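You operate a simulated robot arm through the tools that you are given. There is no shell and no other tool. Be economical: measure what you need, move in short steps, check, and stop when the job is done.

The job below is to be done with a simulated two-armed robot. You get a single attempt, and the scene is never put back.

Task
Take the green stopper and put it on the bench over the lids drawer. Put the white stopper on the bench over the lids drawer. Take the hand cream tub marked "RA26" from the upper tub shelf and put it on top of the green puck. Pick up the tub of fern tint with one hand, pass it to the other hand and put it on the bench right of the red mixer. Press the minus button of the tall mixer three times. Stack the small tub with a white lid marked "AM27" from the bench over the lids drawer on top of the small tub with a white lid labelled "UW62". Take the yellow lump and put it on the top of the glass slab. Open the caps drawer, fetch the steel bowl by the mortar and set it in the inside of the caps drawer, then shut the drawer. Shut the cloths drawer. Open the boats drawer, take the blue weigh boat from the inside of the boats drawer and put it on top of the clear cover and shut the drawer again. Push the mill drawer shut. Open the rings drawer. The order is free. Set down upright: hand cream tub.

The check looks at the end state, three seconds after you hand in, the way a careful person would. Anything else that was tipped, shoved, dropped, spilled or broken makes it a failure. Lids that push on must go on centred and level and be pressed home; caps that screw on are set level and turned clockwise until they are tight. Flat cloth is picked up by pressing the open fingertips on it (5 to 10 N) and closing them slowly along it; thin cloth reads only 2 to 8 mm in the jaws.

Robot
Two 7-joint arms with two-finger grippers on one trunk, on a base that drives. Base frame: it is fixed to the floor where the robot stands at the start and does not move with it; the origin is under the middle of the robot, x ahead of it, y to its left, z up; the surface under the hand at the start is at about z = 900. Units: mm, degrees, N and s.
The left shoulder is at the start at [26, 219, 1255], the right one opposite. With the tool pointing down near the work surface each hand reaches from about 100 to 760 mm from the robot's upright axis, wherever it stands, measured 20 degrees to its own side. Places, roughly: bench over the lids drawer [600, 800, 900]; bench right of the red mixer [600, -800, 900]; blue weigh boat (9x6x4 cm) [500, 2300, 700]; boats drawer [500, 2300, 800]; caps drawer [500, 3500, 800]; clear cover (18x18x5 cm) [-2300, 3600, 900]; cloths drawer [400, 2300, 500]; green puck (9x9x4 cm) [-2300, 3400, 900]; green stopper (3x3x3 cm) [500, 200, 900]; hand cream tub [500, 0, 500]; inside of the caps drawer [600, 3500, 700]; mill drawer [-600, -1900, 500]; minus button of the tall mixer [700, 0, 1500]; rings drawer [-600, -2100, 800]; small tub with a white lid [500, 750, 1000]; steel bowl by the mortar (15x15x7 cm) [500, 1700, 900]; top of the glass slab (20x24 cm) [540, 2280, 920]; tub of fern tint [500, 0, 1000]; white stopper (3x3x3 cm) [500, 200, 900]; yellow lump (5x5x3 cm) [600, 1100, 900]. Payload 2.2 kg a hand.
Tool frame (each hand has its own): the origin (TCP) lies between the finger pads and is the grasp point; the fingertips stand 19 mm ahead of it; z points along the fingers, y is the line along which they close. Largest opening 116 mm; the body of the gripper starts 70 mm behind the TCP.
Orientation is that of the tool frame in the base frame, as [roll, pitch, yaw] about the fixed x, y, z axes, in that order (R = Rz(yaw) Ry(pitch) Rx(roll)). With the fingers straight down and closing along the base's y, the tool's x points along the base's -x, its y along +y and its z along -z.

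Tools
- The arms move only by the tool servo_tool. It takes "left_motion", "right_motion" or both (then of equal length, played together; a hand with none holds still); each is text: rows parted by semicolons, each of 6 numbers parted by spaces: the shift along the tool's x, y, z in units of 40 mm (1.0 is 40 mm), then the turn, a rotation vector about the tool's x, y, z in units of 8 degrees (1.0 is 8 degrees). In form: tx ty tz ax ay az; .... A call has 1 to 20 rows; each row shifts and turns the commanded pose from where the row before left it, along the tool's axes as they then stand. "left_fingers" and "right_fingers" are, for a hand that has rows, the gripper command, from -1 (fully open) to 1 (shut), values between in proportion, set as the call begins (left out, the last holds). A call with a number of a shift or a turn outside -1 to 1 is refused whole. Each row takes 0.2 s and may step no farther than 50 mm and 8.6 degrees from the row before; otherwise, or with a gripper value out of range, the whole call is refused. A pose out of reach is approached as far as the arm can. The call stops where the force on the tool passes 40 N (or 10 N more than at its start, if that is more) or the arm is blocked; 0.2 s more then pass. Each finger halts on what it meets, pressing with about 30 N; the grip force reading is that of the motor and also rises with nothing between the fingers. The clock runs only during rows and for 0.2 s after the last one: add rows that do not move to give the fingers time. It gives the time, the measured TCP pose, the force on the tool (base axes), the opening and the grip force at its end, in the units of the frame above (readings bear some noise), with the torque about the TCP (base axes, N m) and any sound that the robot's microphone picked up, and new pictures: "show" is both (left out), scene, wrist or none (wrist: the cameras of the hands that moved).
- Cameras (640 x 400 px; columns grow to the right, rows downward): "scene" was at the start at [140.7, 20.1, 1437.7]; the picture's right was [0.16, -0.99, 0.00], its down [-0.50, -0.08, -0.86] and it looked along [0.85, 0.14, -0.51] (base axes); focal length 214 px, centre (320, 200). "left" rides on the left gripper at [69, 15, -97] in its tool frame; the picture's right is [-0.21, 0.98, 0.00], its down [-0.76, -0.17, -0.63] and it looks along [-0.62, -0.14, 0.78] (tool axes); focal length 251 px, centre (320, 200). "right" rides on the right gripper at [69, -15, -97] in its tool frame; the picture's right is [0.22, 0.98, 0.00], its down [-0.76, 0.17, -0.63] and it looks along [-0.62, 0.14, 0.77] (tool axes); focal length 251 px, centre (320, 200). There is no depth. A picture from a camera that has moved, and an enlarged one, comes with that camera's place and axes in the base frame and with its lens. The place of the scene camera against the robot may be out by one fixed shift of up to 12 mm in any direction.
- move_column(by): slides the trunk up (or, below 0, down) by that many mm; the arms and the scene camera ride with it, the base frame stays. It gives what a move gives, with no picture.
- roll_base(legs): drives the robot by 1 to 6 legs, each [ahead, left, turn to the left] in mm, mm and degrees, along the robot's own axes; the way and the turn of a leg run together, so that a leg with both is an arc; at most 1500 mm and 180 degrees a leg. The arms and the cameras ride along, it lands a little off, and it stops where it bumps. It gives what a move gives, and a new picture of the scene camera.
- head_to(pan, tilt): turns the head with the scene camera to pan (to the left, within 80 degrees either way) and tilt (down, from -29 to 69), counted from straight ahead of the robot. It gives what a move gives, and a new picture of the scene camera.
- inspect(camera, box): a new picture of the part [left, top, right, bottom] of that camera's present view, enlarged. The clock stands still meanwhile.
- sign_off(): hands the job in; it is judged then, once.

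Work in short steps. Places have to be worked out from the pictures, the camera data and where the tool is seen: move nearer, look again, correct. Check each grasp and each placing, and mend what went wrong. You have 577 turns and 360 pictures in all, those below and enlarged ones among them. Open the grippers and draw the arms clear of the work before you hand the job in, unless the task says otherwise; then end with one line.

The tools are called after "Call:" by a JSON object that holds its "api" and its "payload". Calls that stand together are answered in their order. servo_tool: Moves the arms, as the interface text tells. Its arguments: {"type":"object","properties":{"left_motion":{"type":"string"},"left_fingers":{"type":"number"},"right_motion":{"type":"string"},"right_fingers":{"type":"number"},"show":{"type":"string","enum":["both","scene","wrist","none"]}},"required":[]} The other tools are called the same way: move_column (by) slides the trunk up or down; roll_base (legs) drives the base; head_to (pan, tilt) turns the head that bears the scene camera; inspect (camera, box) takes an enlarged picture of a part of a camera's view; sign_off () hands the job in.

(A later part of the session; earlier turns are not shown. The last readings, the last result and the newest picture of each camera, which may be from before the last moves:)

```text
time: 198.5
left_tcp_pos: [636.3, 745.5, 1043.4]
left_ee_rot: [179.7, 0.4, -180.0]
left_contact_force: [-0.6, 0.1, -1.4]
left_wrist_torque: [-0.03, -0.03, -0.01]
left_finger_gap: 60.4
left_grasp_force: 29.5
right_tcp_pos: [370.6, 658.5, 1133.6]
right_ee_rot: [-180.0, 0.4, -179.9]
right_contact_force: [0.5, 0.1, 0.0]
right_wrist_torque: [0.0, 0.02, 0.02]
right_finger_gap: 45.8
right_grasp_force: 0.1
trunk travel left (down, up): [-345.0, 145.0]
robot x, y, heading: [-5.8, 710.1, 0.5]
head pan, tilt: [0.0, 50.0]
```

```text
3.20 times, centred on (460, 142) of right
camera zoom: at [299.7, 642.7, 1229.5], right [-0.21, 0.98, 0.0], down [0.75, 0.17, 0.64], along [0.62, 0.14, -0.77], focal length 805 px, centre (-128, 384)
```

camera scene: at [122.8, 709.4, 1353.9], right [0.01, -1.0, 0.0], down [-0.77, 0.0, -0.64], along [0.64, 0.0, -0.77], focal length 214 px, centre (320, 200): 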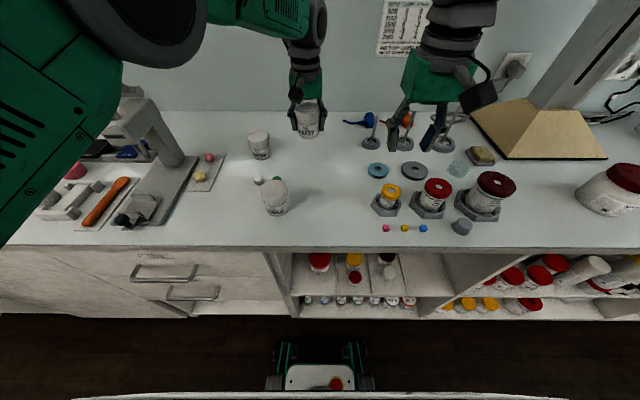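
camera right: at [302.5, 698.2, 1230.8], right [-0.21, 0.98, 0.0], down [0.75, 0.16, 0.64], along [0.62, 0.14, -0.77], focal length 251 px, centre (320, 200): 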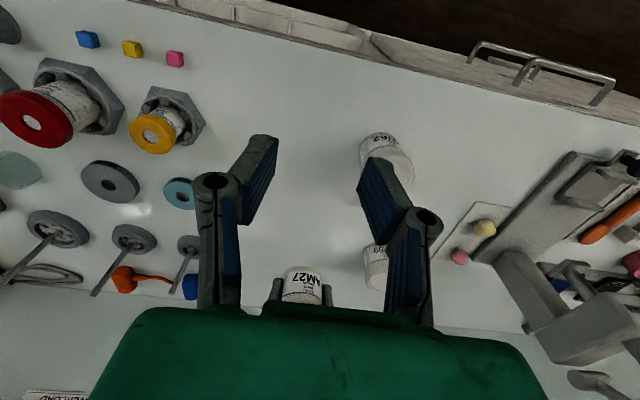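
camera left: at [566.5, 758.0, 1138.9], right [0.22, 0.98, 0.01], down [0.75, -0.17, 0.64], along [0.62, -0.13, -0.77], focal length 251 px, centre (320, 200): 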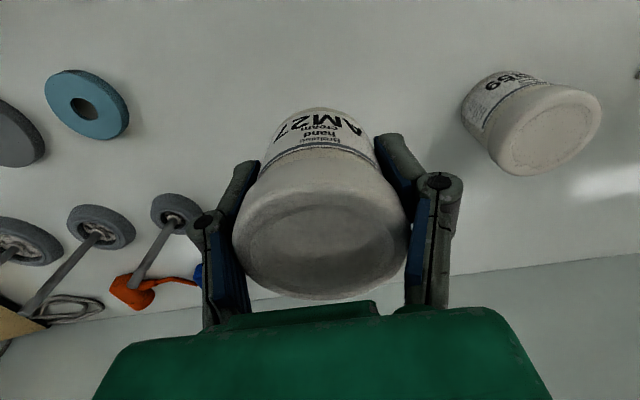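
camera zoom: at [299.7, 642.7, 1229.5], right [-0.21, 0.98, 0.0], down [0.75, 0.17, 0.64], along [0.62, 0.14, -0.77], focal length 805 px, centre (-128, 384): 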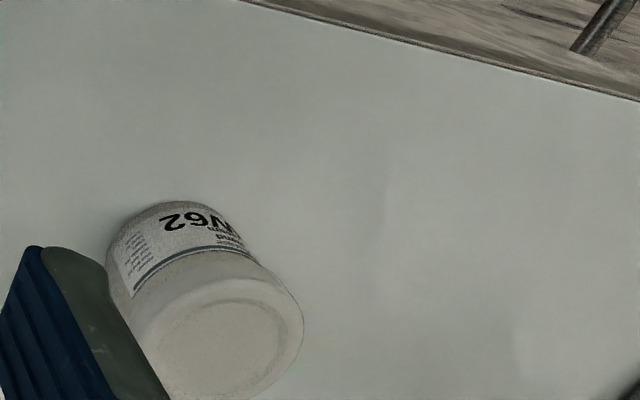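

Estimate UW62 centre ≈[465,826], top z≈963. I bring AM27 above it and check alignment with the cameras.

Call:
{"api": "servo_tool", "payload": {"left_motion": "0 0 -1 0 0 0;0.86 0.4 0 0 0 0;0.86 0.4 0 0 0 0;0.86 0.4 0 0 0 0;0.86 0.4 0 0 0 0;0.86 0.4 0 0 0 0;0 0 1 0 0 0;0 0 0.2 0 0 0;0 0 0 0 0 0", "show": "both"}}

Call:
{"api": "inspect", "payload": {"camera": "scene", "box": [210, 120, 338, 200]}}

Call:
{"api": "inspect", "payload": {"camera": "right", "box": [360, 80, 620, 240]}}

```text
time: 200.5
left_tcp_pos: [464.4, 824.8, 1033.9]
left_ee_rot: [179.7, 0.4, -180.0]
left_contact_force: [-0.6, 0.1, -1.5]
left_wrist_torque: [0.0, -0.01, 0.01]
left_finger_gap: 60.5
left_grasp_force: 30.0
right_tcp_pos: [368.3, 658.8, 1134.1]
right_ee_rot: [179.9, 0.5, -180.0]
right_contact_force: [0.3, -0.6, 0.2]
right_wrist_torque: [-0.02, -0.04, 0.03]
right_finger_gap: 46.4
right_grasp_force: 0.0
trunk travel left (down, up): [-345.0, 145.0]
robot x, y, heading: [-7.8, 708.1, -0.0]
head pan, tilt: [0.0, 50.0]
camera scene: at [120.1, 710.4, 1354.2], right [0.01, -1.0, 0.0], down [-0.77, 0.0, -0.64], along [0.64, 0.0, -0.77], focal length 214 px, centre (320, 200)
camera left: at [394.6, 839.6, 1130.3], right [0.22, 0.98, 0.01], down [0.75, -0.17, 0.64], along [0.62, -0.13, -0.77], focal length 251 px, centre (320, 200)
```

scene: 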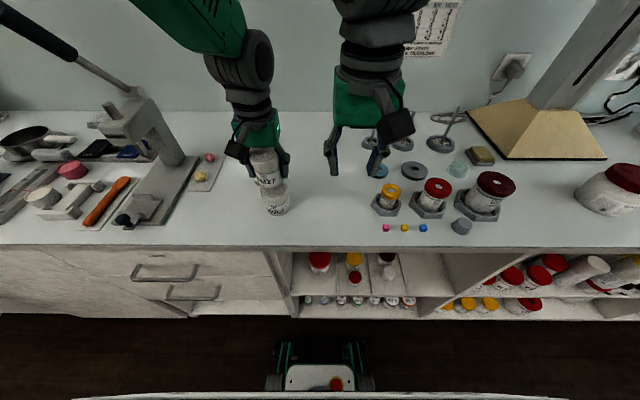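
left: 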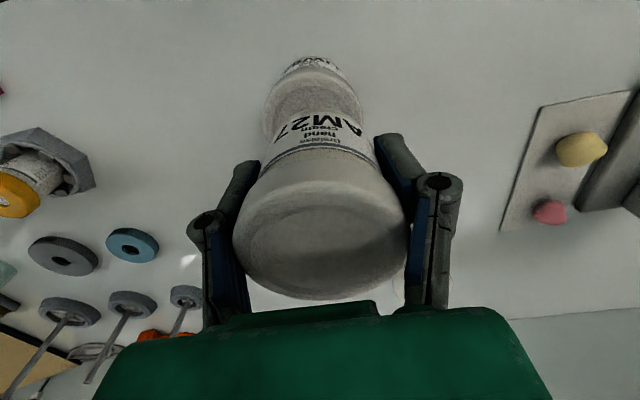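

```text
5.00 times, centred on (274, 160) of scene
camera zoom: at [120.1, 710.4, 1354.2], right [0.01, -1.0, 0.0], down [-0.77, 0.0, -0.64], along [0.64, 0.0, -0.77], focal length 1072 px, centre (550, 400)
```

zoom: 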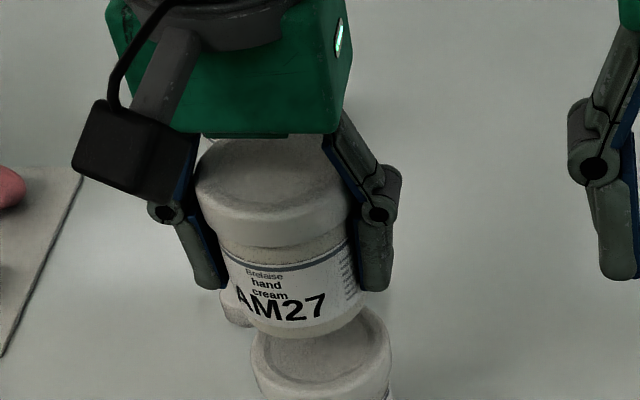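

```text
2.46 times, centred on (490, 160) of right
camera zoom: at [298.8, 641.9, 1229.8], right [-0.21, 0.98, 0.0], down [0.75, 0.16, 0.64], along [0.62, 0.14, -0.77], focal length 619 px, centre (-98, 298)
```

zoom: 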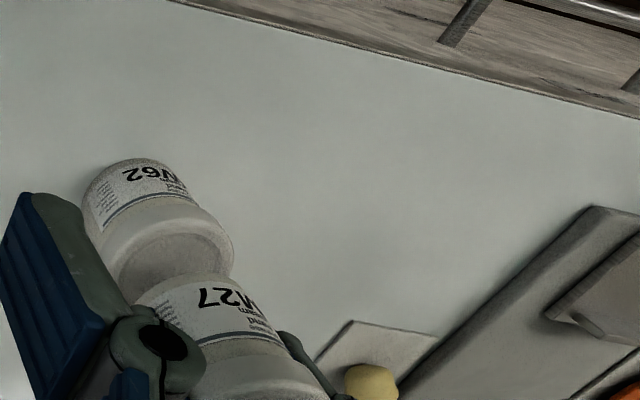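

UW62 lies about 6.5 mm to −y of AM27; x matches. Correct y and lower near contact.

Call:
{"api": "servo_tool", "payload": {"left_motion": "0 -0.16 0 0 0 0;0 0 0.5 0 0 0;0 0 0.15 0 0 0;0 0 0 0 0 0", "show": "wrist"}}

Call:
{"api": "inspect", "payload": {"camera": "scene", "box": [210, 140, 338, 220]}}

Call:
{"api": "inspect", "payload": {"camera": "right", "box": [360, 80, 560, 205]}}

```text
time: 201.5
left_tcp_pos: [465.3, 818.2, 1012.6]
left_ee_rot: [179.7, 0.6, 180.0]
left_contact_force: [1.7, 0.6, 20.3]
left_wrist_torque: [0.31, -0.17, -0.03]
left_finger_gap: 60.2
left_grasp_force: 29.9
right_tcp_pos: [368.0, 658.1, 1135.3]
right_ee_rot: [179.9, 0.4, 180.0]
right_contact_force: [-0.2, 0.0, 0.0]
right_wrist_torque: [0.01, -0.03, -0.01]
right_finger_gap: 46.5
right_grasp_force: 0.0
trunk travel left (down, up): [-345.0, 145.0]
robot x, y, heading: [-3.3, 711.3, 0.3]
head pan, tilt: [0.0, 50.0]
camera left: at [394.4, 833.6, 1106.0], right [0.21, 0.98, 0.01], down [0.75, -0.17, 0.64], along [0.63, -0.13, -0.77], focal length 251 px, centre (320, 200)
```

left: 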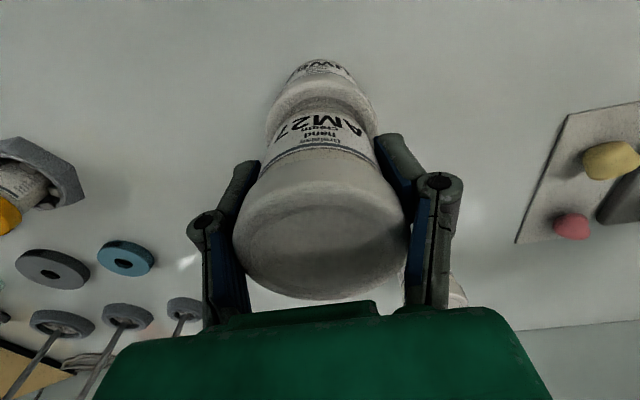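

```text
5.00 times, centred on (274, 180) of scene
camera zoom: at [119.2, 710.3, 1354.6], right [0.01, -1.0, 0.0], down [-0.77, 0.0, -0.64], along [0.64, 0.0, -0.77], focal length 1072 px, centre (550, 300)
```

zoom: 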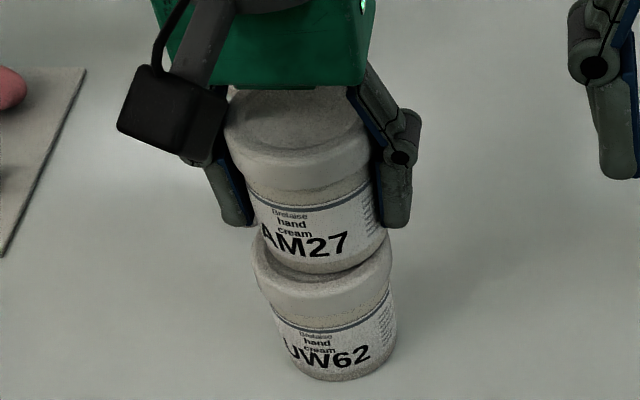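

```text
3.20 times, centred on (460, 142) of right
camera zoom: at [298.8, 641.7, 1230.1], right [-0.21, 0.98, 0.0], down [0.75, 0.16, 0.64], along [0.62, 0.14, -0.77], focal length 805 px, centre (-128, 384)
```

zoom: 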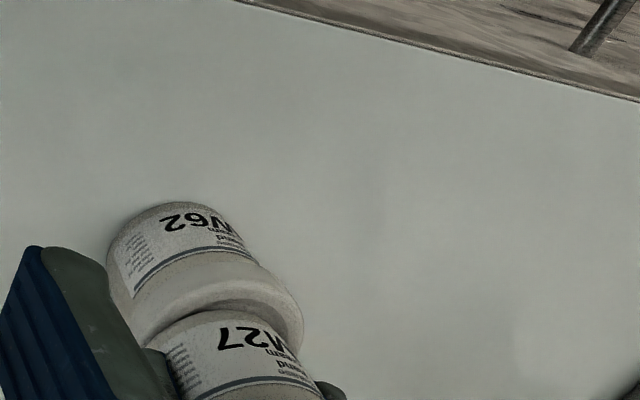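

Contact felt and alignment looks centred in all three views. Ease the pressure and open.

Call:
{"api": "servo_tool", "payload": {"left_motion": "0 0 -0.08 0 0 0;0 0 0 0 0 0", "show": "none"}}

Call:
{"api": "servo_tool", "payload": {"left_motion": "0 0 0 0 0 0;0 0 0 0 0 0;0 0 0 0 0 0", "left_fingers": -0.6, "show": "wrist"}}

Call:
{"api": "servo_tool", "payload": {"left_motion": "0 0 -1 0 0 0;0 0 -1 0 0 0;0 0 -1 0 0 0;0 0 0 0 0 0", "left_fingers": -1, "show": "both"}}

Call:
{"api": "inspect", "payload": {"camera": "scene", "box": [210, 140, 338, 220]}}

```text
time: 202.1
left_tcp_pos: [463.8, 818.2, 1012.1]
left_ee_rot: [179.6, 0.2, 179.9]
left_contact_force: [0.7, 0.9, 2.6]
left_wrist_torque: [0.08, -0.15, 0.03]
left_finger_gap: 60.6
left_grasp_force: 29.4
right_tcp_pos: [370.3, 658.9, 1132.8]
right_ee_rot: [180.0, 0.4, -180.0]
right_contact_force: [-1.1, -0.3, 0.7]
right_wrist_torque: [0.03, -0.01, 0.0]
right_finger_gap: 46.4
right_grasp_force: 0.0
trunk travel left (down, up): [-345.0, 145.0]
robot x, y, heading: [-7.7, 709.7, 0.3]
head pan, tilt: [0.0, 50.0]
```

```text
time: 202.9
left_tcp_pos: [463.6, 819.9, 1011.4]
left_ee_rot: [179.6, 0.4, -180.0]
left_contact_force: [0.8, -0.3, -0.1]
left_wrist_torque: [0.04, 0.01, -0.01]
left_finger_gap: 93.1
left_grasp_force: 0.0
right_tcp_pos: [370.5, 659.1, 1133.0]
right_ee_rot: [179.9, 0.4, -180.0]
right_contact_force: [1.3, 0.2, -0.7]
right_wrist_torque: [-0.01, 0.03, -0.02]
right_finger_gap: 46.2
right_grasp_force: 0.0
trunk travel left (down, up): [-345.0, 145.0]
robot x, y, heading: [-8.6, 709.0, 0.3]
head pan, tilt: [0.0, 50.0]
camera left: at [394.6, 833.4, 1107.5], right [0.22, 0.98, 0.01], down [0.75, -0.17, 0.64], along [0.62, -0.13, -0.77], focal length 251 px, centre (320, 200)
```

left: 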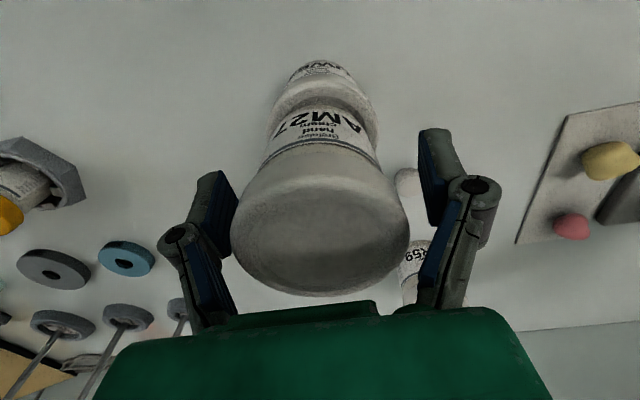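

```text
time: 203.9
left_tcp_pos: [465.1, 816.6, 1130.8]
left_ee_rot: [179.8, 0.2, 179.9]
left_contact_force: [0.3, -0.7, 0.6]
left_wrist_torque: [0.01, 0.02, 0.0]
left_finger_gap: 116.0
left_grasp_force: 0.0
right_tcp_pos: [369.1, 658.8, 1133.4]
right_ee_rot: [180.0, 0.4, -180.0]
right_contact_force: [0.6, -0.4, 0.1]
right_wrist_torque: [0.02, 0.0, 0.01]
right_finger_gap: 46.4
right_grasp_force: 0.1
trunk travel left (down, up): [-345.0, 145.0]
robot x, y, heading: [-7.8, 705.8, 0.5]
head pan, tilt: [0.0, 50.0]
camera scene: at [121.1, 711.0, 1354.0], right [0.0, -1.0, 0.0], down [-0.77, 0.0, -0.64], along [0.64, 0.0, -0.77], focal length 214 px, centre (320, 200)
camera left: at [394.3, 832.0, 1226.3], right [0.22, 0.98, 0.01], down [0.75, -0.17, 0.64], along [0.62, -0.13, -0.77], focal length 251 px, centre (320, 200)
```

scene: 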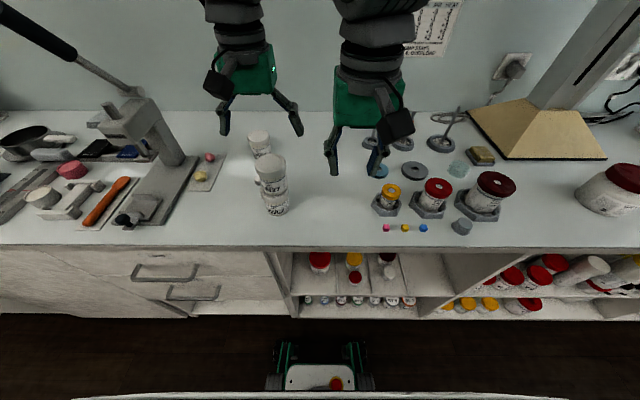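
left: 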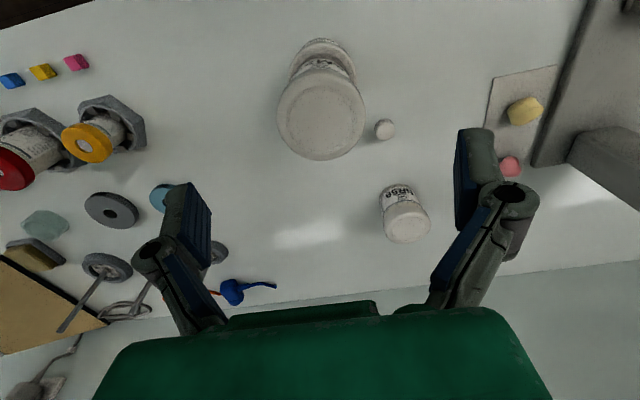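

```text
5.00 times, centred on (274, 180) of scene
camera zoom: at [121.1, 711.0, 1354.0], right [0.0, -1.0, 0.0], down [-0.77, 0.0, -0.64], along [0.64, 0.0, -0.77], focal length 1072 px, centre (550, 300)
```

zoom: 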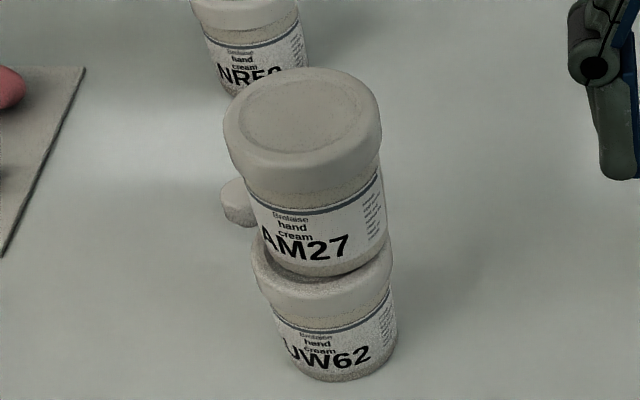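

AM27 is neatly stacked on UW62. Next the yellow lump (~[560,1058], beside the press): rotate the left hand so the fingers close along x, and move above it.

Call:
{"api": "servo_tool", "payload": {"left_motion": "0 0 0 0 0 -1;0 0 0 0 0 -1;0 0 0 0 0 -1;0 0 0 0 0 -1;0 0 0 0 0 -1;0 0 0 0 0 -1;0 0 0 0 0 -1;0 0 0 0 0 -1;0 0 0 0 0 -1;0 0 0 0 0 -1;0 0 0 0 0 -1;0 0 0 0 0 -0.25;0 0 0 0 0 0", "left_fingers": -0.2, "show": "none"}}

Call:
{"api": "servo_tool", "payload": {"left_motion": "-0.9 -0.4 0 0 0 0;-0.9 -0.4 0 0 0 0;-0.9 -0.4 0 0 0 0;-0.9 -0.4 0 0 0 0;-0.9 -0.4 0 0 0 0;-0.6 -0.3 0 0 0 0;0 0 0 0 0 0", "show": "both"}}

```text
time: 206.7
left_tcp_pos: [464.9, 819.6, 1138.8]
left_ee_rot: [-179.6, -1.4, -89.3]
left_contact_force: [-0.4, 0.5, -0.3]
left_wrist_torque: [0.01, 0.02, -0.01]
left_finger_gap: 69.6
left_grasp_force: 0.3
right_tcp_pos: [370.0, 657.2, 1133.3]
right_ee_rot: [179.8, 0.4, -180.0]
right_contact_force: [-1.1, -0.1, 0.4]
right_wrist_torque: [0.02, 0.01, 0.04]
right_finger_gap: 46.6
right_grasp_force: 0.1
trunk travel left (down, up): [-345.0, 145.0]
robot x, y, heading: [-5.5, 708.4, 0.2]
head pan, tilt: [0.0, 50.0]
```

```text
time: 208.3
left_tcp_pos: [555.3, 1021.6, 1133.4]
left_ee_rot: [-179.7, 0.3, -90.0]
left_contact_force: [-0.6, -0.3, -0.5]
left_wrist_torque: [-0.03, 0.01, -0.01]
left_finger_gap: 69.5
left_grasp_force: 0.0
right_tcp_pos: [369.8, 658.1, 1133.9]
right_ee_rot: [179.9, 0.4, -180.0]
right_contact_force: [0.0, -0.2, 0.3]
right_wrist_torque: [-0.04, -0.02, -0.01]
right_finger_gap: 46.2
right_grasp_force: 0.1
trunk travel left (down, up): [-345.0, 145.0]
robot x, y, heading: [-4.8, 705.9, 0.3]
head pan, tilt: [0.0, 50.0]
camera scene: at [121.4, 712.3, 1354.1], right [0.01, -1.0, 0.0], down [-0.77, 0.0, -0.64], along [0.64, 0.0, -0.77], focal length 214 px, centre (320, 200)
camera left: at [539.8, 952.3, 1229.2], right [-0.98, 0.22, -0.01], down [0.16, 0.75, 0.64], along [0.14, 0.62, -0.77], focal length 251 px, centre (320, 200)
```

scene: 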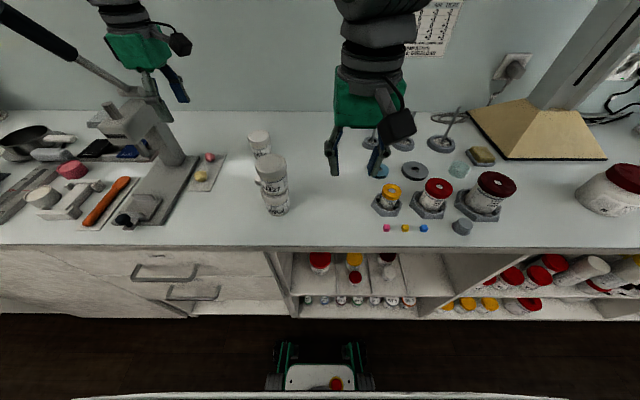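
left: 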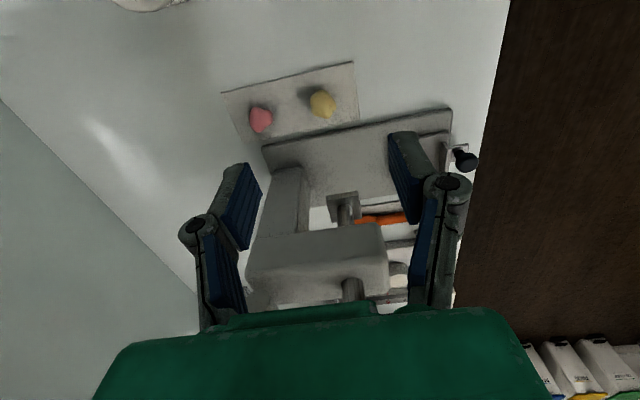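

The press head is close behind the lump, so I tilt the hand 16° to keep the wrist away from it, then go down partway.

Call:
{"api": "servo_tool", "payload": {"left_motion": "0 0 0 0 -1 0;0 0 0 0 -1 0;0 0 0 0 0 0", "show": "none"}}

```text
time: 209.1
left_tcp_pos: [556.1, 1021.2, 1134.7]
left_ee_rot: [-179.5, 16.3, -89.7]
left_contact_force: [-0.4, 0.2, -0.8]
left_wrist_torque: [0.0, 0.04, 0.0]
left_finger_gap: 69.6
left_grasp_force: 0.1
right_tcp_pos: [369.7, 657.7, 1133.4]
right_ee_rot: [179.8, 0.5, -179.9]
right_contact_force: [-0.5, 0.1, 0.5]
right_wrist_torque: [-0.02, 0.01, 0.0]
right_finger_gap: 46.2
right_grasp_force: 0.1
trunk travel left (down, up): [-345.0, 145.0]
robot x, y, heading: [-8.2, 711.0, 0.2]
head pan, tilt: [0.0, 50.0]
```

Call:
{"api": "servo_tool", "payload": {"left_motion": "0.07 -0.03 0.95 0 0 0;0.07 -0.03 0.95 0 0 0;0.07 -0.03 0.95 0 0 0;0.07 -0.03 0.95 0 0 0;0 0 0 0 0 0", "show": "both"}}

```text
time: 210.3
left_tcp_pos: [562.0, 1053.6, 986.9]
left_ee_rot: [-179.5, 16.2, -89.9]
left_contact_force: [-0.2, 0.2, 0.2]
left_wrist_torque: [0.0, -0.01, 0.02]
left_finger_gap: 69.7
left_grasp_force: 0.1
right_tcp_pos: [368.5, 659.8, 1134.8]
right_ee_rot: [179.9, 0.5, 180.0]
right_contact_force: [-0.4, -0.2, -0.5]
right_wrist_torque: [-0.03, 0.0, 0.0]
right_finger_gap: 46.3
right_grasp_force: 0.0
trunk travel left (down, up): [-345.0, 145.0]
robot x, y, heading: [-2.4, 708.7, 0.4]
head pan, tilt: [0.0, 50.0]
camera scene: at [121.1, 712.5, 1354.1], right [0.01, -1.0, 0.0], down [-0.77, 0.0, -0.64], along [0.64, 0.0, -0.77], focal length 214 px, centre (320, 200)
camera left: at [546.4, 961.2, 1058.7], right [-0.98, 0.21, 0.05], down [0.16, 0.55, 0.82], along [0.14, 0.81, -0.57], focal length 251 px, centre (320, 200)
```

scene: 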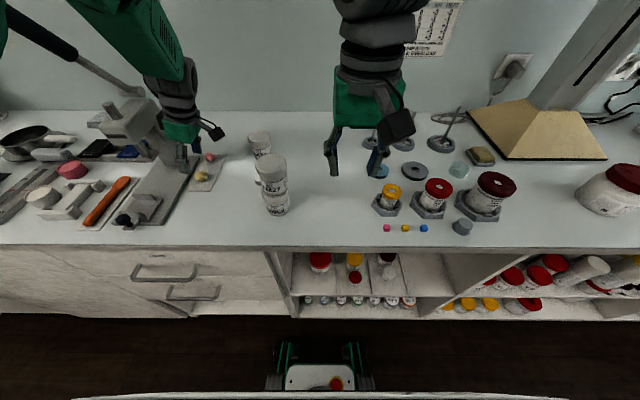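
left: 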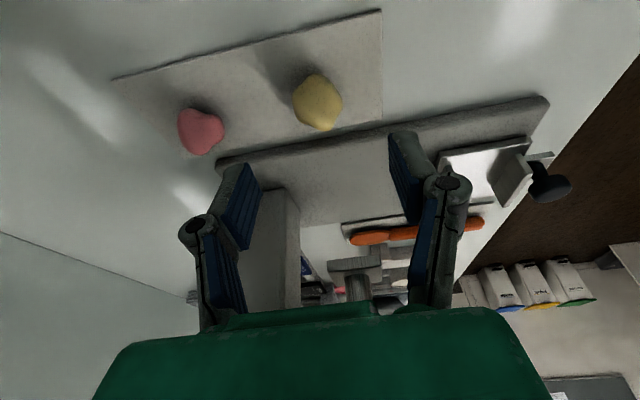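

Lump at ≈[560,1056]. Descend along to z≈926 and close.

Call:
{"api": "servo_tool", "payload": {"left_motion": "0.19 0 0.73 0 0 0;0.19 0.03 0.73 0 0 0;0 0 0 0 0 0", "show": "wrist"}}

Call:
{"api": "servo_tool", "payload": {"left_motion": "0 0 0 0 0 0;0 0 0 0 0 0;0 0 0 0 0 0", "left_fingers": 1, "show": "wrist"}}

```text
time: 211.1
left_tcp_pos: [561.1, 1055.5, 924.6]
left_ee_rot: [-179.6, 16.2, -89.9]
left_contact_force: [-0.5, -0.9, 5.6]
left_wrist_torque: [-0.09, 0.28, 0.05]
left_finger_gap: 70.1
left_grasp_force: 0.7
right_tcp_pos: [368.9, 658.7, 1134.0]
right_ee_rot: [179.9, 0.5, -180.0]
right_contact_force: [0.3, -0.7, 0.3]
right_wrist_torque: [-0.01, 0.02, -0.02]
right_finger_gap: 46.4
right_grasp_force: 0.2
trunk travel left (down, up): [-345.0, 145.0]
robot x, y, heading: [-5.1, 711.0, 0.4]
head pan, tilt: [0.0, 50.0]
camera left: at [545.9, 962.5, 997.4], right [-0.98, 0.21, 0.05], down [0.16, 0.55, 0.82], along [0.14, 0.81, -0.57], focal length 251 px, centre (320, 200)
```

left: 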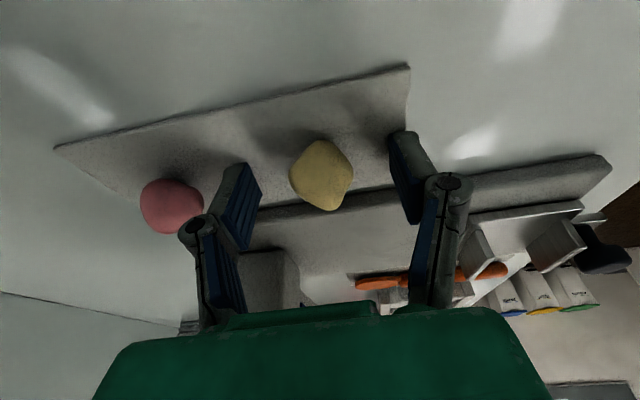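

```text
time: 211.9
left_tcp_pos: [560.6, 1054.4, 925.7]
left_ee_rot: [-179.3, 16.4, -89.9]
left_contact_force: [-4.4, 1.3, 20.0]
left_wrist_torque: [-0.04, 0.6, -0.1]
left_finger_gap: 41.6
left_grasp_force: 29.3
right_tcp_pos: [368.0, 656.9, 1134.6]
right_ee_rot: [179.9, 0.4, -180.0]
right_contact_force: [-0.5, 0.8, -0.5]
right_wrist_torque: [0.0, -0.02, 0.02]
right_finger_gap: 46.5
right_grasp_force: 0.1
trunk travel left (down, up): [-345.0, 145.0]
robot x, y, heading: [-5.3, 707.6, -0.1]
head pan, tilt: [0.0, 50.0]
camera left: at [544.7, 961.8, 998.8], right [-0.98, 0.21, 0.05], down [0.16, 0.55, 0.82], along [0.14, 0.81, -0.57], focal length 251 px, centre (320, 200)
```

left: 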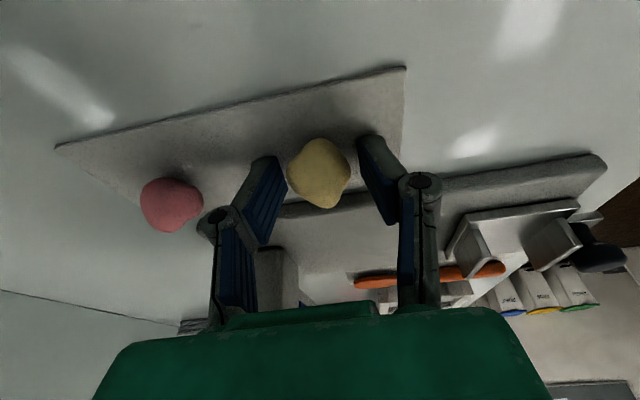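

Gripped at ~42 mm. Lift straight up.

Call:
{"api": "servo_tool", "payload": {"left_motion": "-0.1 0 -0.35 0 0 0;-0.26 0 -0.9 0 0 0;-0.26 0 -0.9 0 0 0;-0.26 0 -0.9 0 0 0;-0.26 0 -0.9 0 0 0;0 0 0 0 0 0", "show": "wrist"}}

```text
time: 213.3
left_tcp_pos: [559.5, 1055.4, 1091.9]
left_ee_rot: [-179.7, 16.2, -90.0]
left_contact_force: [-0.4, 0.0, -0.3]
left_wrist_torque: [0.01, 0.04, -0.01]
left_finger_gap: 41.3
left_grasp_force: 30.0
right_tcp_pos: [370.3, 660.3, 1132.7]
right_ee_rot: [-180.0, 0.2, -180.0]
right_contact_force: [-0.2, 0.6, 0.3]
right_wrist_torque: [-0.01, 0.01, -0.03]
right_finger_gap: 46.5
right_grasp_force: 0.0
trunk travel left (down, up): [-345.0, 145.0]
robot x, y, heading: [-8.5, 707.2, 0.4]
head pan, tilt: [0.0, 50.0]
camera left: at [544.1, 962.3, 1164.8], right [-0.98, 0.21, 0.05], down [0.16, 0.55, 0.82], along [0.14, 0.81, -0.57], focal length 251 px, centre (320, 200)
```

left: 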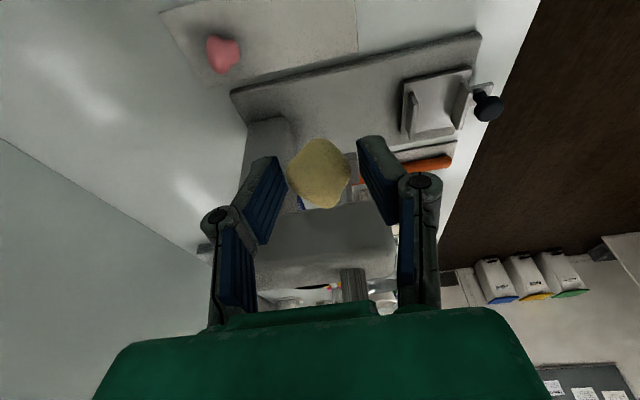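

Lump held, paper undisturbed. Level the hand, move it clear of the press, then drive to y≈2150 the safe way.

Call:
{"api": "servo_tool", "payload": {"left_motion": "0.8 0 -0.4 0 0 0;0.8 0 -0.4 0 0 0;0.8 0 -0.4 0 0 0;0 0 0 0 1 0;0 0 0 0 1 0;0 0 0 0 0 0", "show": "none"}}

Call:
{"api": "roll_base", "payload": {"legs": [[-280, 0, 0], [0, 0, 90], [1450, 0, 0]]}}

```text
time: 214.7
left_tcp_pos: [560.8, 952.4, 1107.4]
left_ee_rot: [-179.8, 0.1, -90.1]
left_contact_force: [-0.4, 0.2, 0.0]
left_wrist_torque: [-0.04, 0.02, -0.05]
left_finger_gap: 41.7
left_grasp_force: 29.7
right_tcp_pos: [371.9, 661.1, 1132.8]
right_ee_rot: [-179.9, 0.4, 180.0]
right_contact_force: [0.7, 0.2, -0.1]
right_wrist_torque: [-0.02, 0.02, 0.03]
right_finger_gap: 46.7
right_grasp_force: 0.1
trunk travel left (down, up): [-345.0, 145.0]
robot x, y, heading: [-6.1, 708.3, 0.6]
head pan, tilt: [0.0, 50.0]
```

```text
time: 227.4
left_tcp_pos: [-489.7, 2767.4, 1107.6]
left_ee_rot: [-179.6, 0.2, -1.3]
left_contact_force: [0.0, -0.3, 0.7]
left_wrist_torque: [-0.01, 0.02, -0.01]
left_finger_gap: 41.5
left_grasp_force: 30.0
right_tcp_pos: [-202.9, 2571.8, 1134.0]
right_ee_rot: [179.9, 0.4, -91.2]
right_contact_force: [-0.1, -0.8, -0.3]
right_wrist_torque: [0.0, -0.01, -0.01]
right_finger_gap: 46.2
right_grasp_force: 0.1
trunk travel left (down, up): [-345.0, 145.0]
robot x, y, heading: [-261.4, 2197.3, 89.1]
head pan, tilt: [0.0, 50.0]
camera scene: at [-252.7, 2319.1, 1354.0], right [1.0, -0.02, 0.0], down [-0.01, -0.77, -0.64], along [0.01, 0.64, -0.77], focal length 214 px, centre (320, 200)
```

scene: 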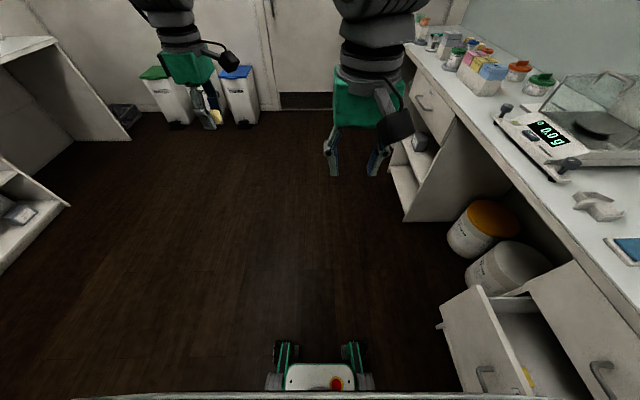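

Arrived at y≈2197. Turn right to face the bench (staying back) and look at the drawers.

Call:
{"api": "roll_base", "payload": {"legs": [[0, 0, -89]]}}

Call:
{"api": "inspect", "payload": {"camera": "scene", "box": [120, 80, 520, 330]}}

```text
time: 231.6
left_tcp_pos: [304.9, 2429.7, 1109.4]
left_ee_rot: [-179.4, 0.2, -91.1]
left_contact_force: [-0.6, 0.3, -1.1]
left_wrist_torque: [0.01, 0.0, 0.0]
left_finger_gap: 41.5
left_grasp_force: 30.1
right_tcp_pos: [109.4, 2141.1, 1135.0]
right_ee_rot: [179.9, 0.7, 178.9]
right_contact_force: [-0.6, -0.1, -0.6]
right_wrist_torque: [-0.01, 0.03, 0.0]
right_finger_gap: 46.4
right_grasp_force: 0.1
trunk travel left (down, up): [-345.0, 145.0]
robot x, y, heading: [-258.8, 2198.3, -0.9]
head pan, tilt: [0.0, 50.0]
camera scene: at [-133.4, 2198.6, 1354.0], right [-0.01, -1.0, 0.0], down [-0.77, 0.01, -0.64], along [0.64, -0.01, -0.77], focal length 214 px, centre (320, 200)
```

scene: 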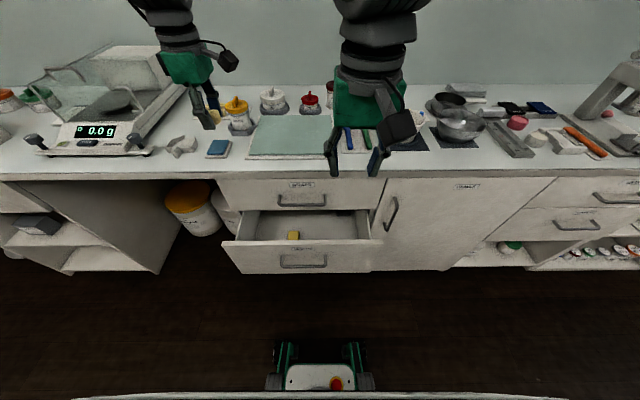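

```text
1.60 times, centred on (320, 205) of scene
camera zoom: at [-133.4, 2198.6, 1354.0], right [-0.01, -1.0, 0.0], down [-0.77, 0.01, -0.64], along [0.64, -0.01, -0.77], focal length 343 px, centre (320, 192)
```

zoom: 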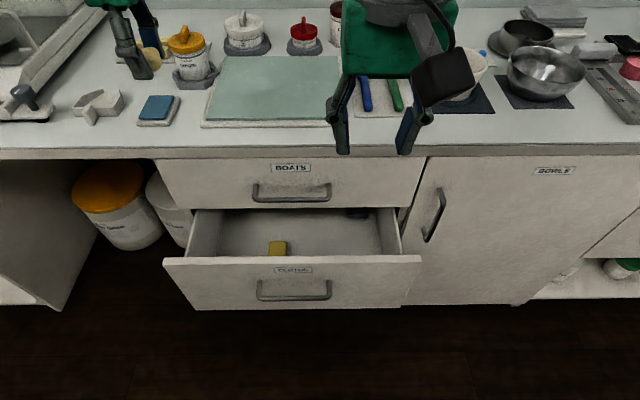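

The cloths drawer stands open ~130 mm; base fits well before it. First place the lump on the glass slab (centre ≈[527,2299]): drive ahead 150.

Call:
{"api": "roll_base", "payload": {"legs": [[0, 0, 0.9], [150, 0, 0]]}}

Call:
{"api": "servo_tool", "payload": {"left_motion": "0.7 -0.3 0 0 0 0;0.7 -0.3 0 0 0 0;0.7 -0.3 0 0 0 0;0.7 -0.3 0 0 0 0;0 0 0 0 0 0", "show": "both"}}

```text
time: 233.3
left_tcp_pos: [449.6, 2438.2, 1112.7]
left_ee_rot: [-179.2, 0.2, -90.1]
left_contact_force: [-0.5, 0.2, -0.3]
left_wrist_torque: [-0.01, -0.02, -0.07]
left_finger_gap: 41.5
left_grasp_force: 30.1
right_tcp_pos: [260.4, 2148.4, 1135.9]
right_ee_rot: [179.9, 0.7, 179.9]
right_contact_force: [0.6, 0.5, 0.5]
right_wrist_torque: [0.02, -0.03, -0.02]
right_finger_gap: 46.4
right_grasp_force: 0.1
trunk travel left (down, up): [-345.0, 145.0]
robot x, y, heading: [-108.4, 2200.4, 0.1]
head pan, tilt: [0.0, 50.0]
camera scene: at [16.4, 2201.2, 1354.3], right [0.0, -1.0, 0.0], down [-0.77, 0.0, -0.64], along [0.64, 0.0, -0.77], focal length 214 px, centre (320, 200)
```

scene: 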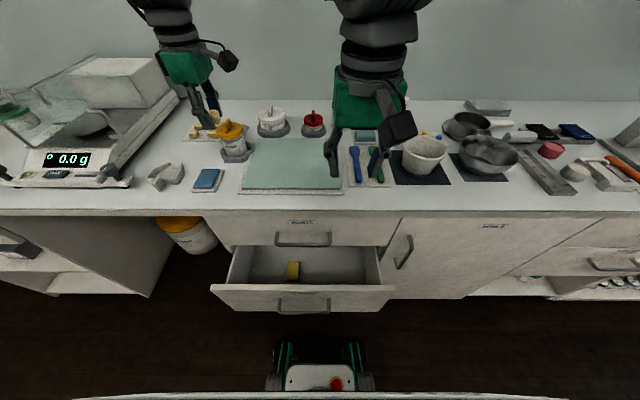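

```text
time: 234.5
left_tcp_pos: [500.3, 2335.5, 1117.3]
left_ee_rot: [-179.3, -1.2, -88.8]
left_contact_force: [0.1, 0.2, -0.2]
left_wrist_torque: [0.03, -0.01, 0.06]
left_finger_gap: 41.6
left_grasp_force: 30.4
right_tcp_pos: [258.4, 2148.6, 1136.5]
right_ee_rot: [179.9, 0.8, 179.9]
right_contact_force: [-0.3, 0.9, 0.4]
right_wrist_torque: [-0.01, 0.0, -0.01]
right_finger_gap: 46.2
right_grasp_force: 0.1
trunk travel left (down, up): [-345.0, 145.0]
robot x, y, heading: [-109.1, 2200.9, 0.0]
head pan, tilt: [0.0, 50.0]
camera scene: at [19.0, 2200.4, 1354.0], right [0.0, -1.0, 0.0], down [-0.77, 0.0, -0.64], along [0.64, 0.0, -0.77], focal length 214 px, centre (320, 200)
camera left: at [486.0, 2268.8, 1213.4], right [-0.98, 0.19, -0.02], down [0.14, 0.77, 0.62], along [0.13, 0.6, -0.79], focal length 251 px, centre (320, 200)
```

scene: 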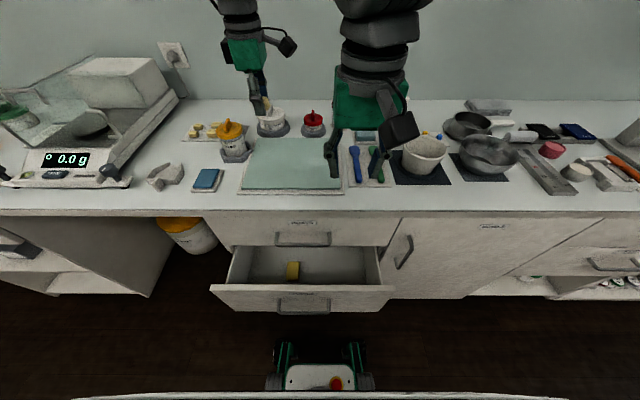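
left: 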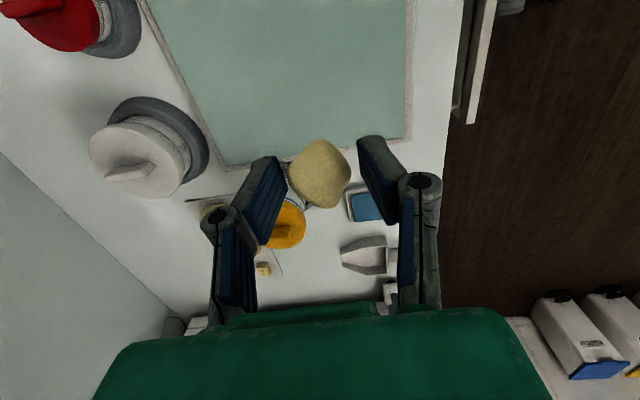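

Slab centre ≈[537,2313]. Move over it and descend to just above.

Call:
{"api": "servo_tool", "payload": {"left_motion": "0.6 -0.46 0 0 -0.15 0.15;0 -0.46 0 0 0 0;0 0 1 0 0 0;0 0 1 0 0 0;0 0 1 0 0 0;0 0 0.9 0 0 0;0 0 0 0 0 0", "show": "wrist"}}

```text
time: 236.1
left_tcp_pos: [536.9, 2303.7, 958.1]
left_ee_rot: [-179.2, 1.5, -91.4]
left_contact_force: [-0.3, 0.3, 0.5]
left_wrist_torque: [-0.02, -0.02, 0.02]
left_finger_gap: 41.5
left_grasp_force: 30.1
right_tcp_pos: [258.3, 2147.0, 1136.3]
right_ee_rot: [179.9, 1.0, 179.9]
right_contact_force: [-0.3, 0.3, 0.4]
right_wrist_torque: [0.01, 0.01, -0.02]
right_finger_gap: 46.4
right_grasp_force: 0.1
trunk travel left (down, up): [-345.0, 145.0]
robot x, y, heading: [-111.0, 2198.6, 0.3]
head pan, tilt: [0.0, 50.0]
camera left: at [518.2, 2233.4, 1051.7], right [-0.97, 0.24, -0.01], down [0.17, 0.74, 0.65], along [0.16, 0.63, -0.76], focal length 251 px, centre (320, 200)
```

left: 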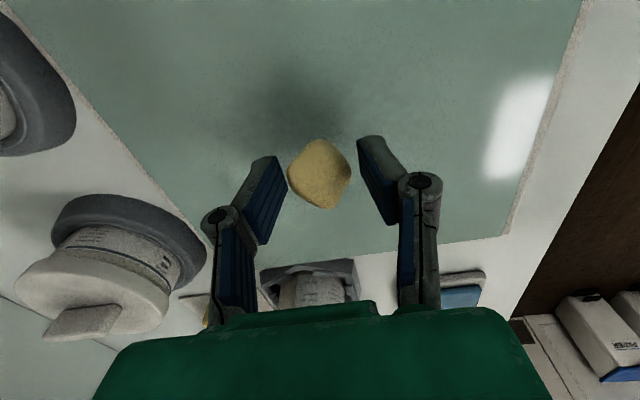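

Call:
{"api": "servo_tool", "payload": {"left_motion": "0 0 0.2 0 0 0;0 0 0 0 0 0", "show": "none"}}

Call:
{"api": "servo_tool", "payload": {"left_motion": "0 0 0.12 0 0 0;0 0 0 0 0 0", "show": "none"}}

```text
time: 236.7
left_tcp_pos: [536.8, 2304.3, 950.6]
left_ee_rot: [-179.2, 1.6, -91.3]
left_contact_force: [-0.3, 0.5, 0.1]
left_wrist_torque: [0.01, -0.03, -0.02]
left_finger_gap: 41.4
left_grasp_force: 29.6
right_tcp_pos: [258.3, 2146.8, 1136.4]
right_ee_rot: [179.8, 0.8, 179.9]
right_contact_force: [0.1, -0.8, 0.0]
right_wrist_torque: [0.02, 0.0, 0.04]
right_finger_gap: 46.2
right_grasp_force: 0.0
trunk travel left (down, up): [-345.0, 145.0]
robot x, y, heading: [-111.5, 2195.2, 0.0]
head pan, tilt: [0.0, 50.0]
```

```text
time: 237.3
left_tcp_pos: [536.9, 2304.6, 946.0]
left_ee_rot: [-179.2, 1.5, -91.4]
left_contact_force: [-1.0, -0.4, 2.4]
left_wrist_torque: [0.04, 0.05, -0.01]
left_finger_gap: 41.4
left_grasp_force: 30.0
right_tcp_pos: [258.5, 2146.5, 1136.6]
right_ee_rot: [179.9, 0.8, 179.9]
right_contact_force: [0.4, 0.0, 0.3]
right_wrist_torque: [-0.01, 0.04, -0.01]
right_finger_gap: 46.3
right_grasp_force: 0.0
trunk travel left (down, up): [-345.0, 145.0]
robot x, y, heading: [-110.3, 2202.1, 0.1]
head pan, tilt: [0.0, 50.0]
```

Contact begins (2.4 N). Open a bit, then raise.

Call:
{"api": "servo_tool", "payload": {"left_motion": "0 0 0 0 0 0;0 0 0 0 0 0", "left_fingers": -0.2, "show": "none"}}

Call:
{"api": "servo_tool", "payload": {"left_motion": "0 0 -1 0 0 0;0 0 -1 0 0 0;0 0 -1 0 0 0;0 0 -1 0 0 0;0 0 0 0 0 0", "show": "wrist"}}

```text
time: 237.9
left_tcp_pos: [537.1, 2304.0, 944.5]
left_ee_rot: [-179.2, 1.5, -91.3]
left_contact_force: [-0.7, -0.2, -0.6]
left_wrist_torque: [0.03, 0.0, 0.02]
left_finger_gap: 69.6
left_grasp_force: 0.0
right_tcp_pos: [258.2, 2147.7, 1135.9]
right_ee_rot: [179.9, 0.8, 179.9]
right_contact_force: [0.1, -0.8, 0.4]
right_wrist_torque: [-0.01, -0.01, 0.01]
right_finger_gap: 46.3
right_grasp_force: 0.1
trunk travel left (down, up): [-345.0, 145.0]
robot x, y, heading: [-105.7, 2198.9, 0.3]
head pan, tilt: [0.0, 50.0]
```

```text
time: 239.1
left_tcp_pos: [535.0, 2301.8, 1106.1]
left_ee_rot: [-179.1, 1.4, -91.3]
left_contact_force: [0.9, -0.5, -0.2]
left_wrist_torque: [0.01, -0.04, 0.01]
left_finger_gap: 69.7
left_grasp_force: 0.0
right_tcp_pos: [258.9, 2146.8, 1135.6]
right_ee_rot: [179.8, 0.7, 180.0]
right_contact_force: [-0.3, 1.2, -0.3]
right_wrist_torque: [-0.01, -0.04, 0.02]
right_finger_gap: 46.2
right_grasp_force: 0.1
trunk travel left (down, up): [-345.0, 145.0]
robot x, y, heading: [-110.2, 2198.8, 0.0]
head pan, tilt: [0.0, 50.0]
camera left: at [516.4, 2230.6, 1199.9], right [-0.97, 0.24, -0.01], down [0.17, 0.74, 0.65], along [0.16, 0.63, -0.76], focal length 251 px, centre (320, 200)
```

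left: 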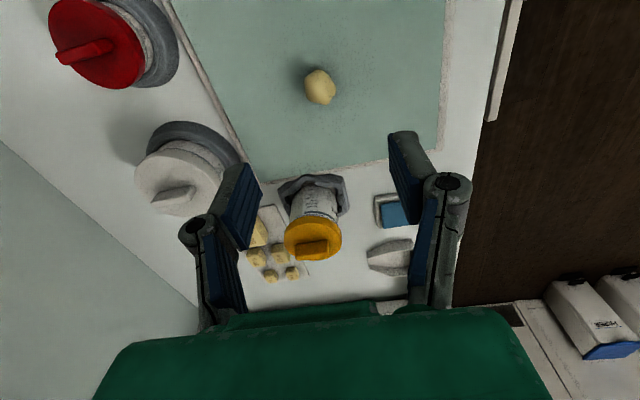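

The lump sits on the slab. Now the drawers: fold the left hand back to its natural pose near the body, then back the robot away.

Call:
{"api": "servo_tool", "payload": {"left_motion": "0 0.8 0 0 0 1;0 0.8 0 0 0 1;0 0.8 0 0 0 1;0 0 0 0 0 1;0 0 0 0 0 1;0 0 0 0 0 1;0 0 0 0 0 1;0 0 0 0 0 1;0 0 0 0 0 1;0 0 0 0 0 1;0 0 0 0 0 1;0 0 0 0 0 0.25;0 0 0 0 0 0", "left_fingers": -1, "show": "none"}}

Call:
{"api": "roll_base", "payload": {"legs": [[-240, 0, 0]]}}

Call:
{"api": "servo_tool", "payload": {"left_motion": "0.8 0.6 0 0 0 0;0.8 0.6 0 0 0 0;0.8 0.6 0 0 0 0;0.5 0.6 0 0 0 0;0 0 0 0 0 0", "right_motion": "0 -0.5 0 0 -1 0;0 -0.5 0 0 -1 0;0 -0.5 0 0 -1 0;0 0 0 0 -1 0;0 0 0 0 -1 0", "right_fingers": 1, "show": "none"}}

```text
time: 241.9
left_tcp_pos: [439.5, 2316.4, 1102.5]
left_ee_rot: [178.5, 0.8, 178.6]
left_contact_force: [-0.1, 0.5, -0.6]
left_wrist_torque: [0.0, 0.01, 0.01]
left_finger_gap: 116.0
left_grasp_force: 0.1
right_tcp_pos: [257.9, 2148.3, 1136.8]
right_ee_rot: [179.8, 0.7, 179.9]
right_contact_force: [-1.1, 1.0, 0.7]
right_wrist_torque: [0.05, -0.02, -0.03]
right_finger_gap: 46.4
right_grasp_force: 0.0
trunk travel left (down, up): [-345.0, 145.0]
robot x, y, heading: [-106.5, 2196.5, 0.1]
head pan, tilt: [0.0, 50.0]
```

```text
time: 243.7
left_tcp_pos: [195.1, 2317.0, 1102.3]
left_ee_rot: [178.5, 0.8, 178.8]
left_contact_force: [-0.9, -0.1, 0.0]
left_wrist_torque: [0.03, -0.03, 0.01]
left_finger_gap: 116.2
left_grasp_force: 0.2
right_tcp_pos: [14.7, 2147.3, 1136.5]
right_ee_rot: [179.9, 0.8, -179.9]
right_contact_force: [-0.9, 0.9, 0.5]
right_wrist_torque: [0.01, -0.01, -0.03]
right_finger_gap: 46.4
right_grasp_force: 0.1
trunk travel left (down, up): [-345.0, 145.0]
robot x, y, heading: [-353.5, 2197.7, 0.3]
head pan, tilt: [0.0, 50.0]
camera scene: at [-224.6, 2199.7, 1353.9], right [0.01, -1.0, 0.0], down [-0.77, -0.01, -0.64], along [0.64, 0.0, -0.77], focal length 214 px, centre (320, 200)
```

scene: 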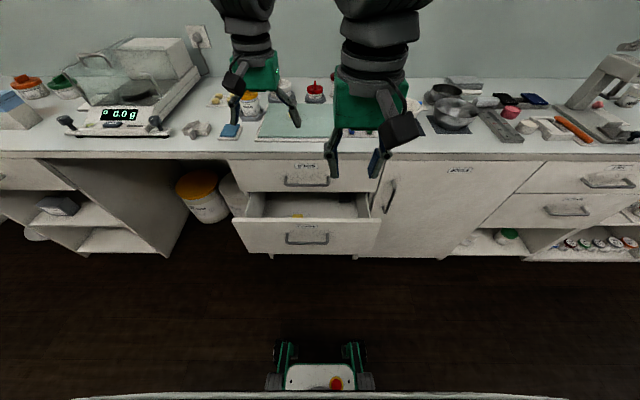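

```text
time: 244.9
left_tcp_pos: [76.2, 2418.2, 1103.1]
left_ee_rot: [178.6, 1.0, 178.8]
left_contact_force: [0.2, 0.2, 0.2]
left_wrist_torque: [0.0, 0.01, -0.04]
left_finger_gap: 115.7
left_grasp_force: 0.0
right_tcp_pos: [12.3, 2088.9, 1137.9]
right_ee_rot: [179.9, 41.0, 180.0]
right_contact_force: [-0.7, 0.6, 0.1]
right_wrist_torque: [0.0, -0.01, 0.01]
right_finger_gap: 0.3
right_grasp_force: 28.9
trunk travel left (down, up): [-345.0, 145.0]
robot x, y, heading: [-351.7, 2196.3, 0.5]
head pan, tilt: [0.0, 50.0]
```

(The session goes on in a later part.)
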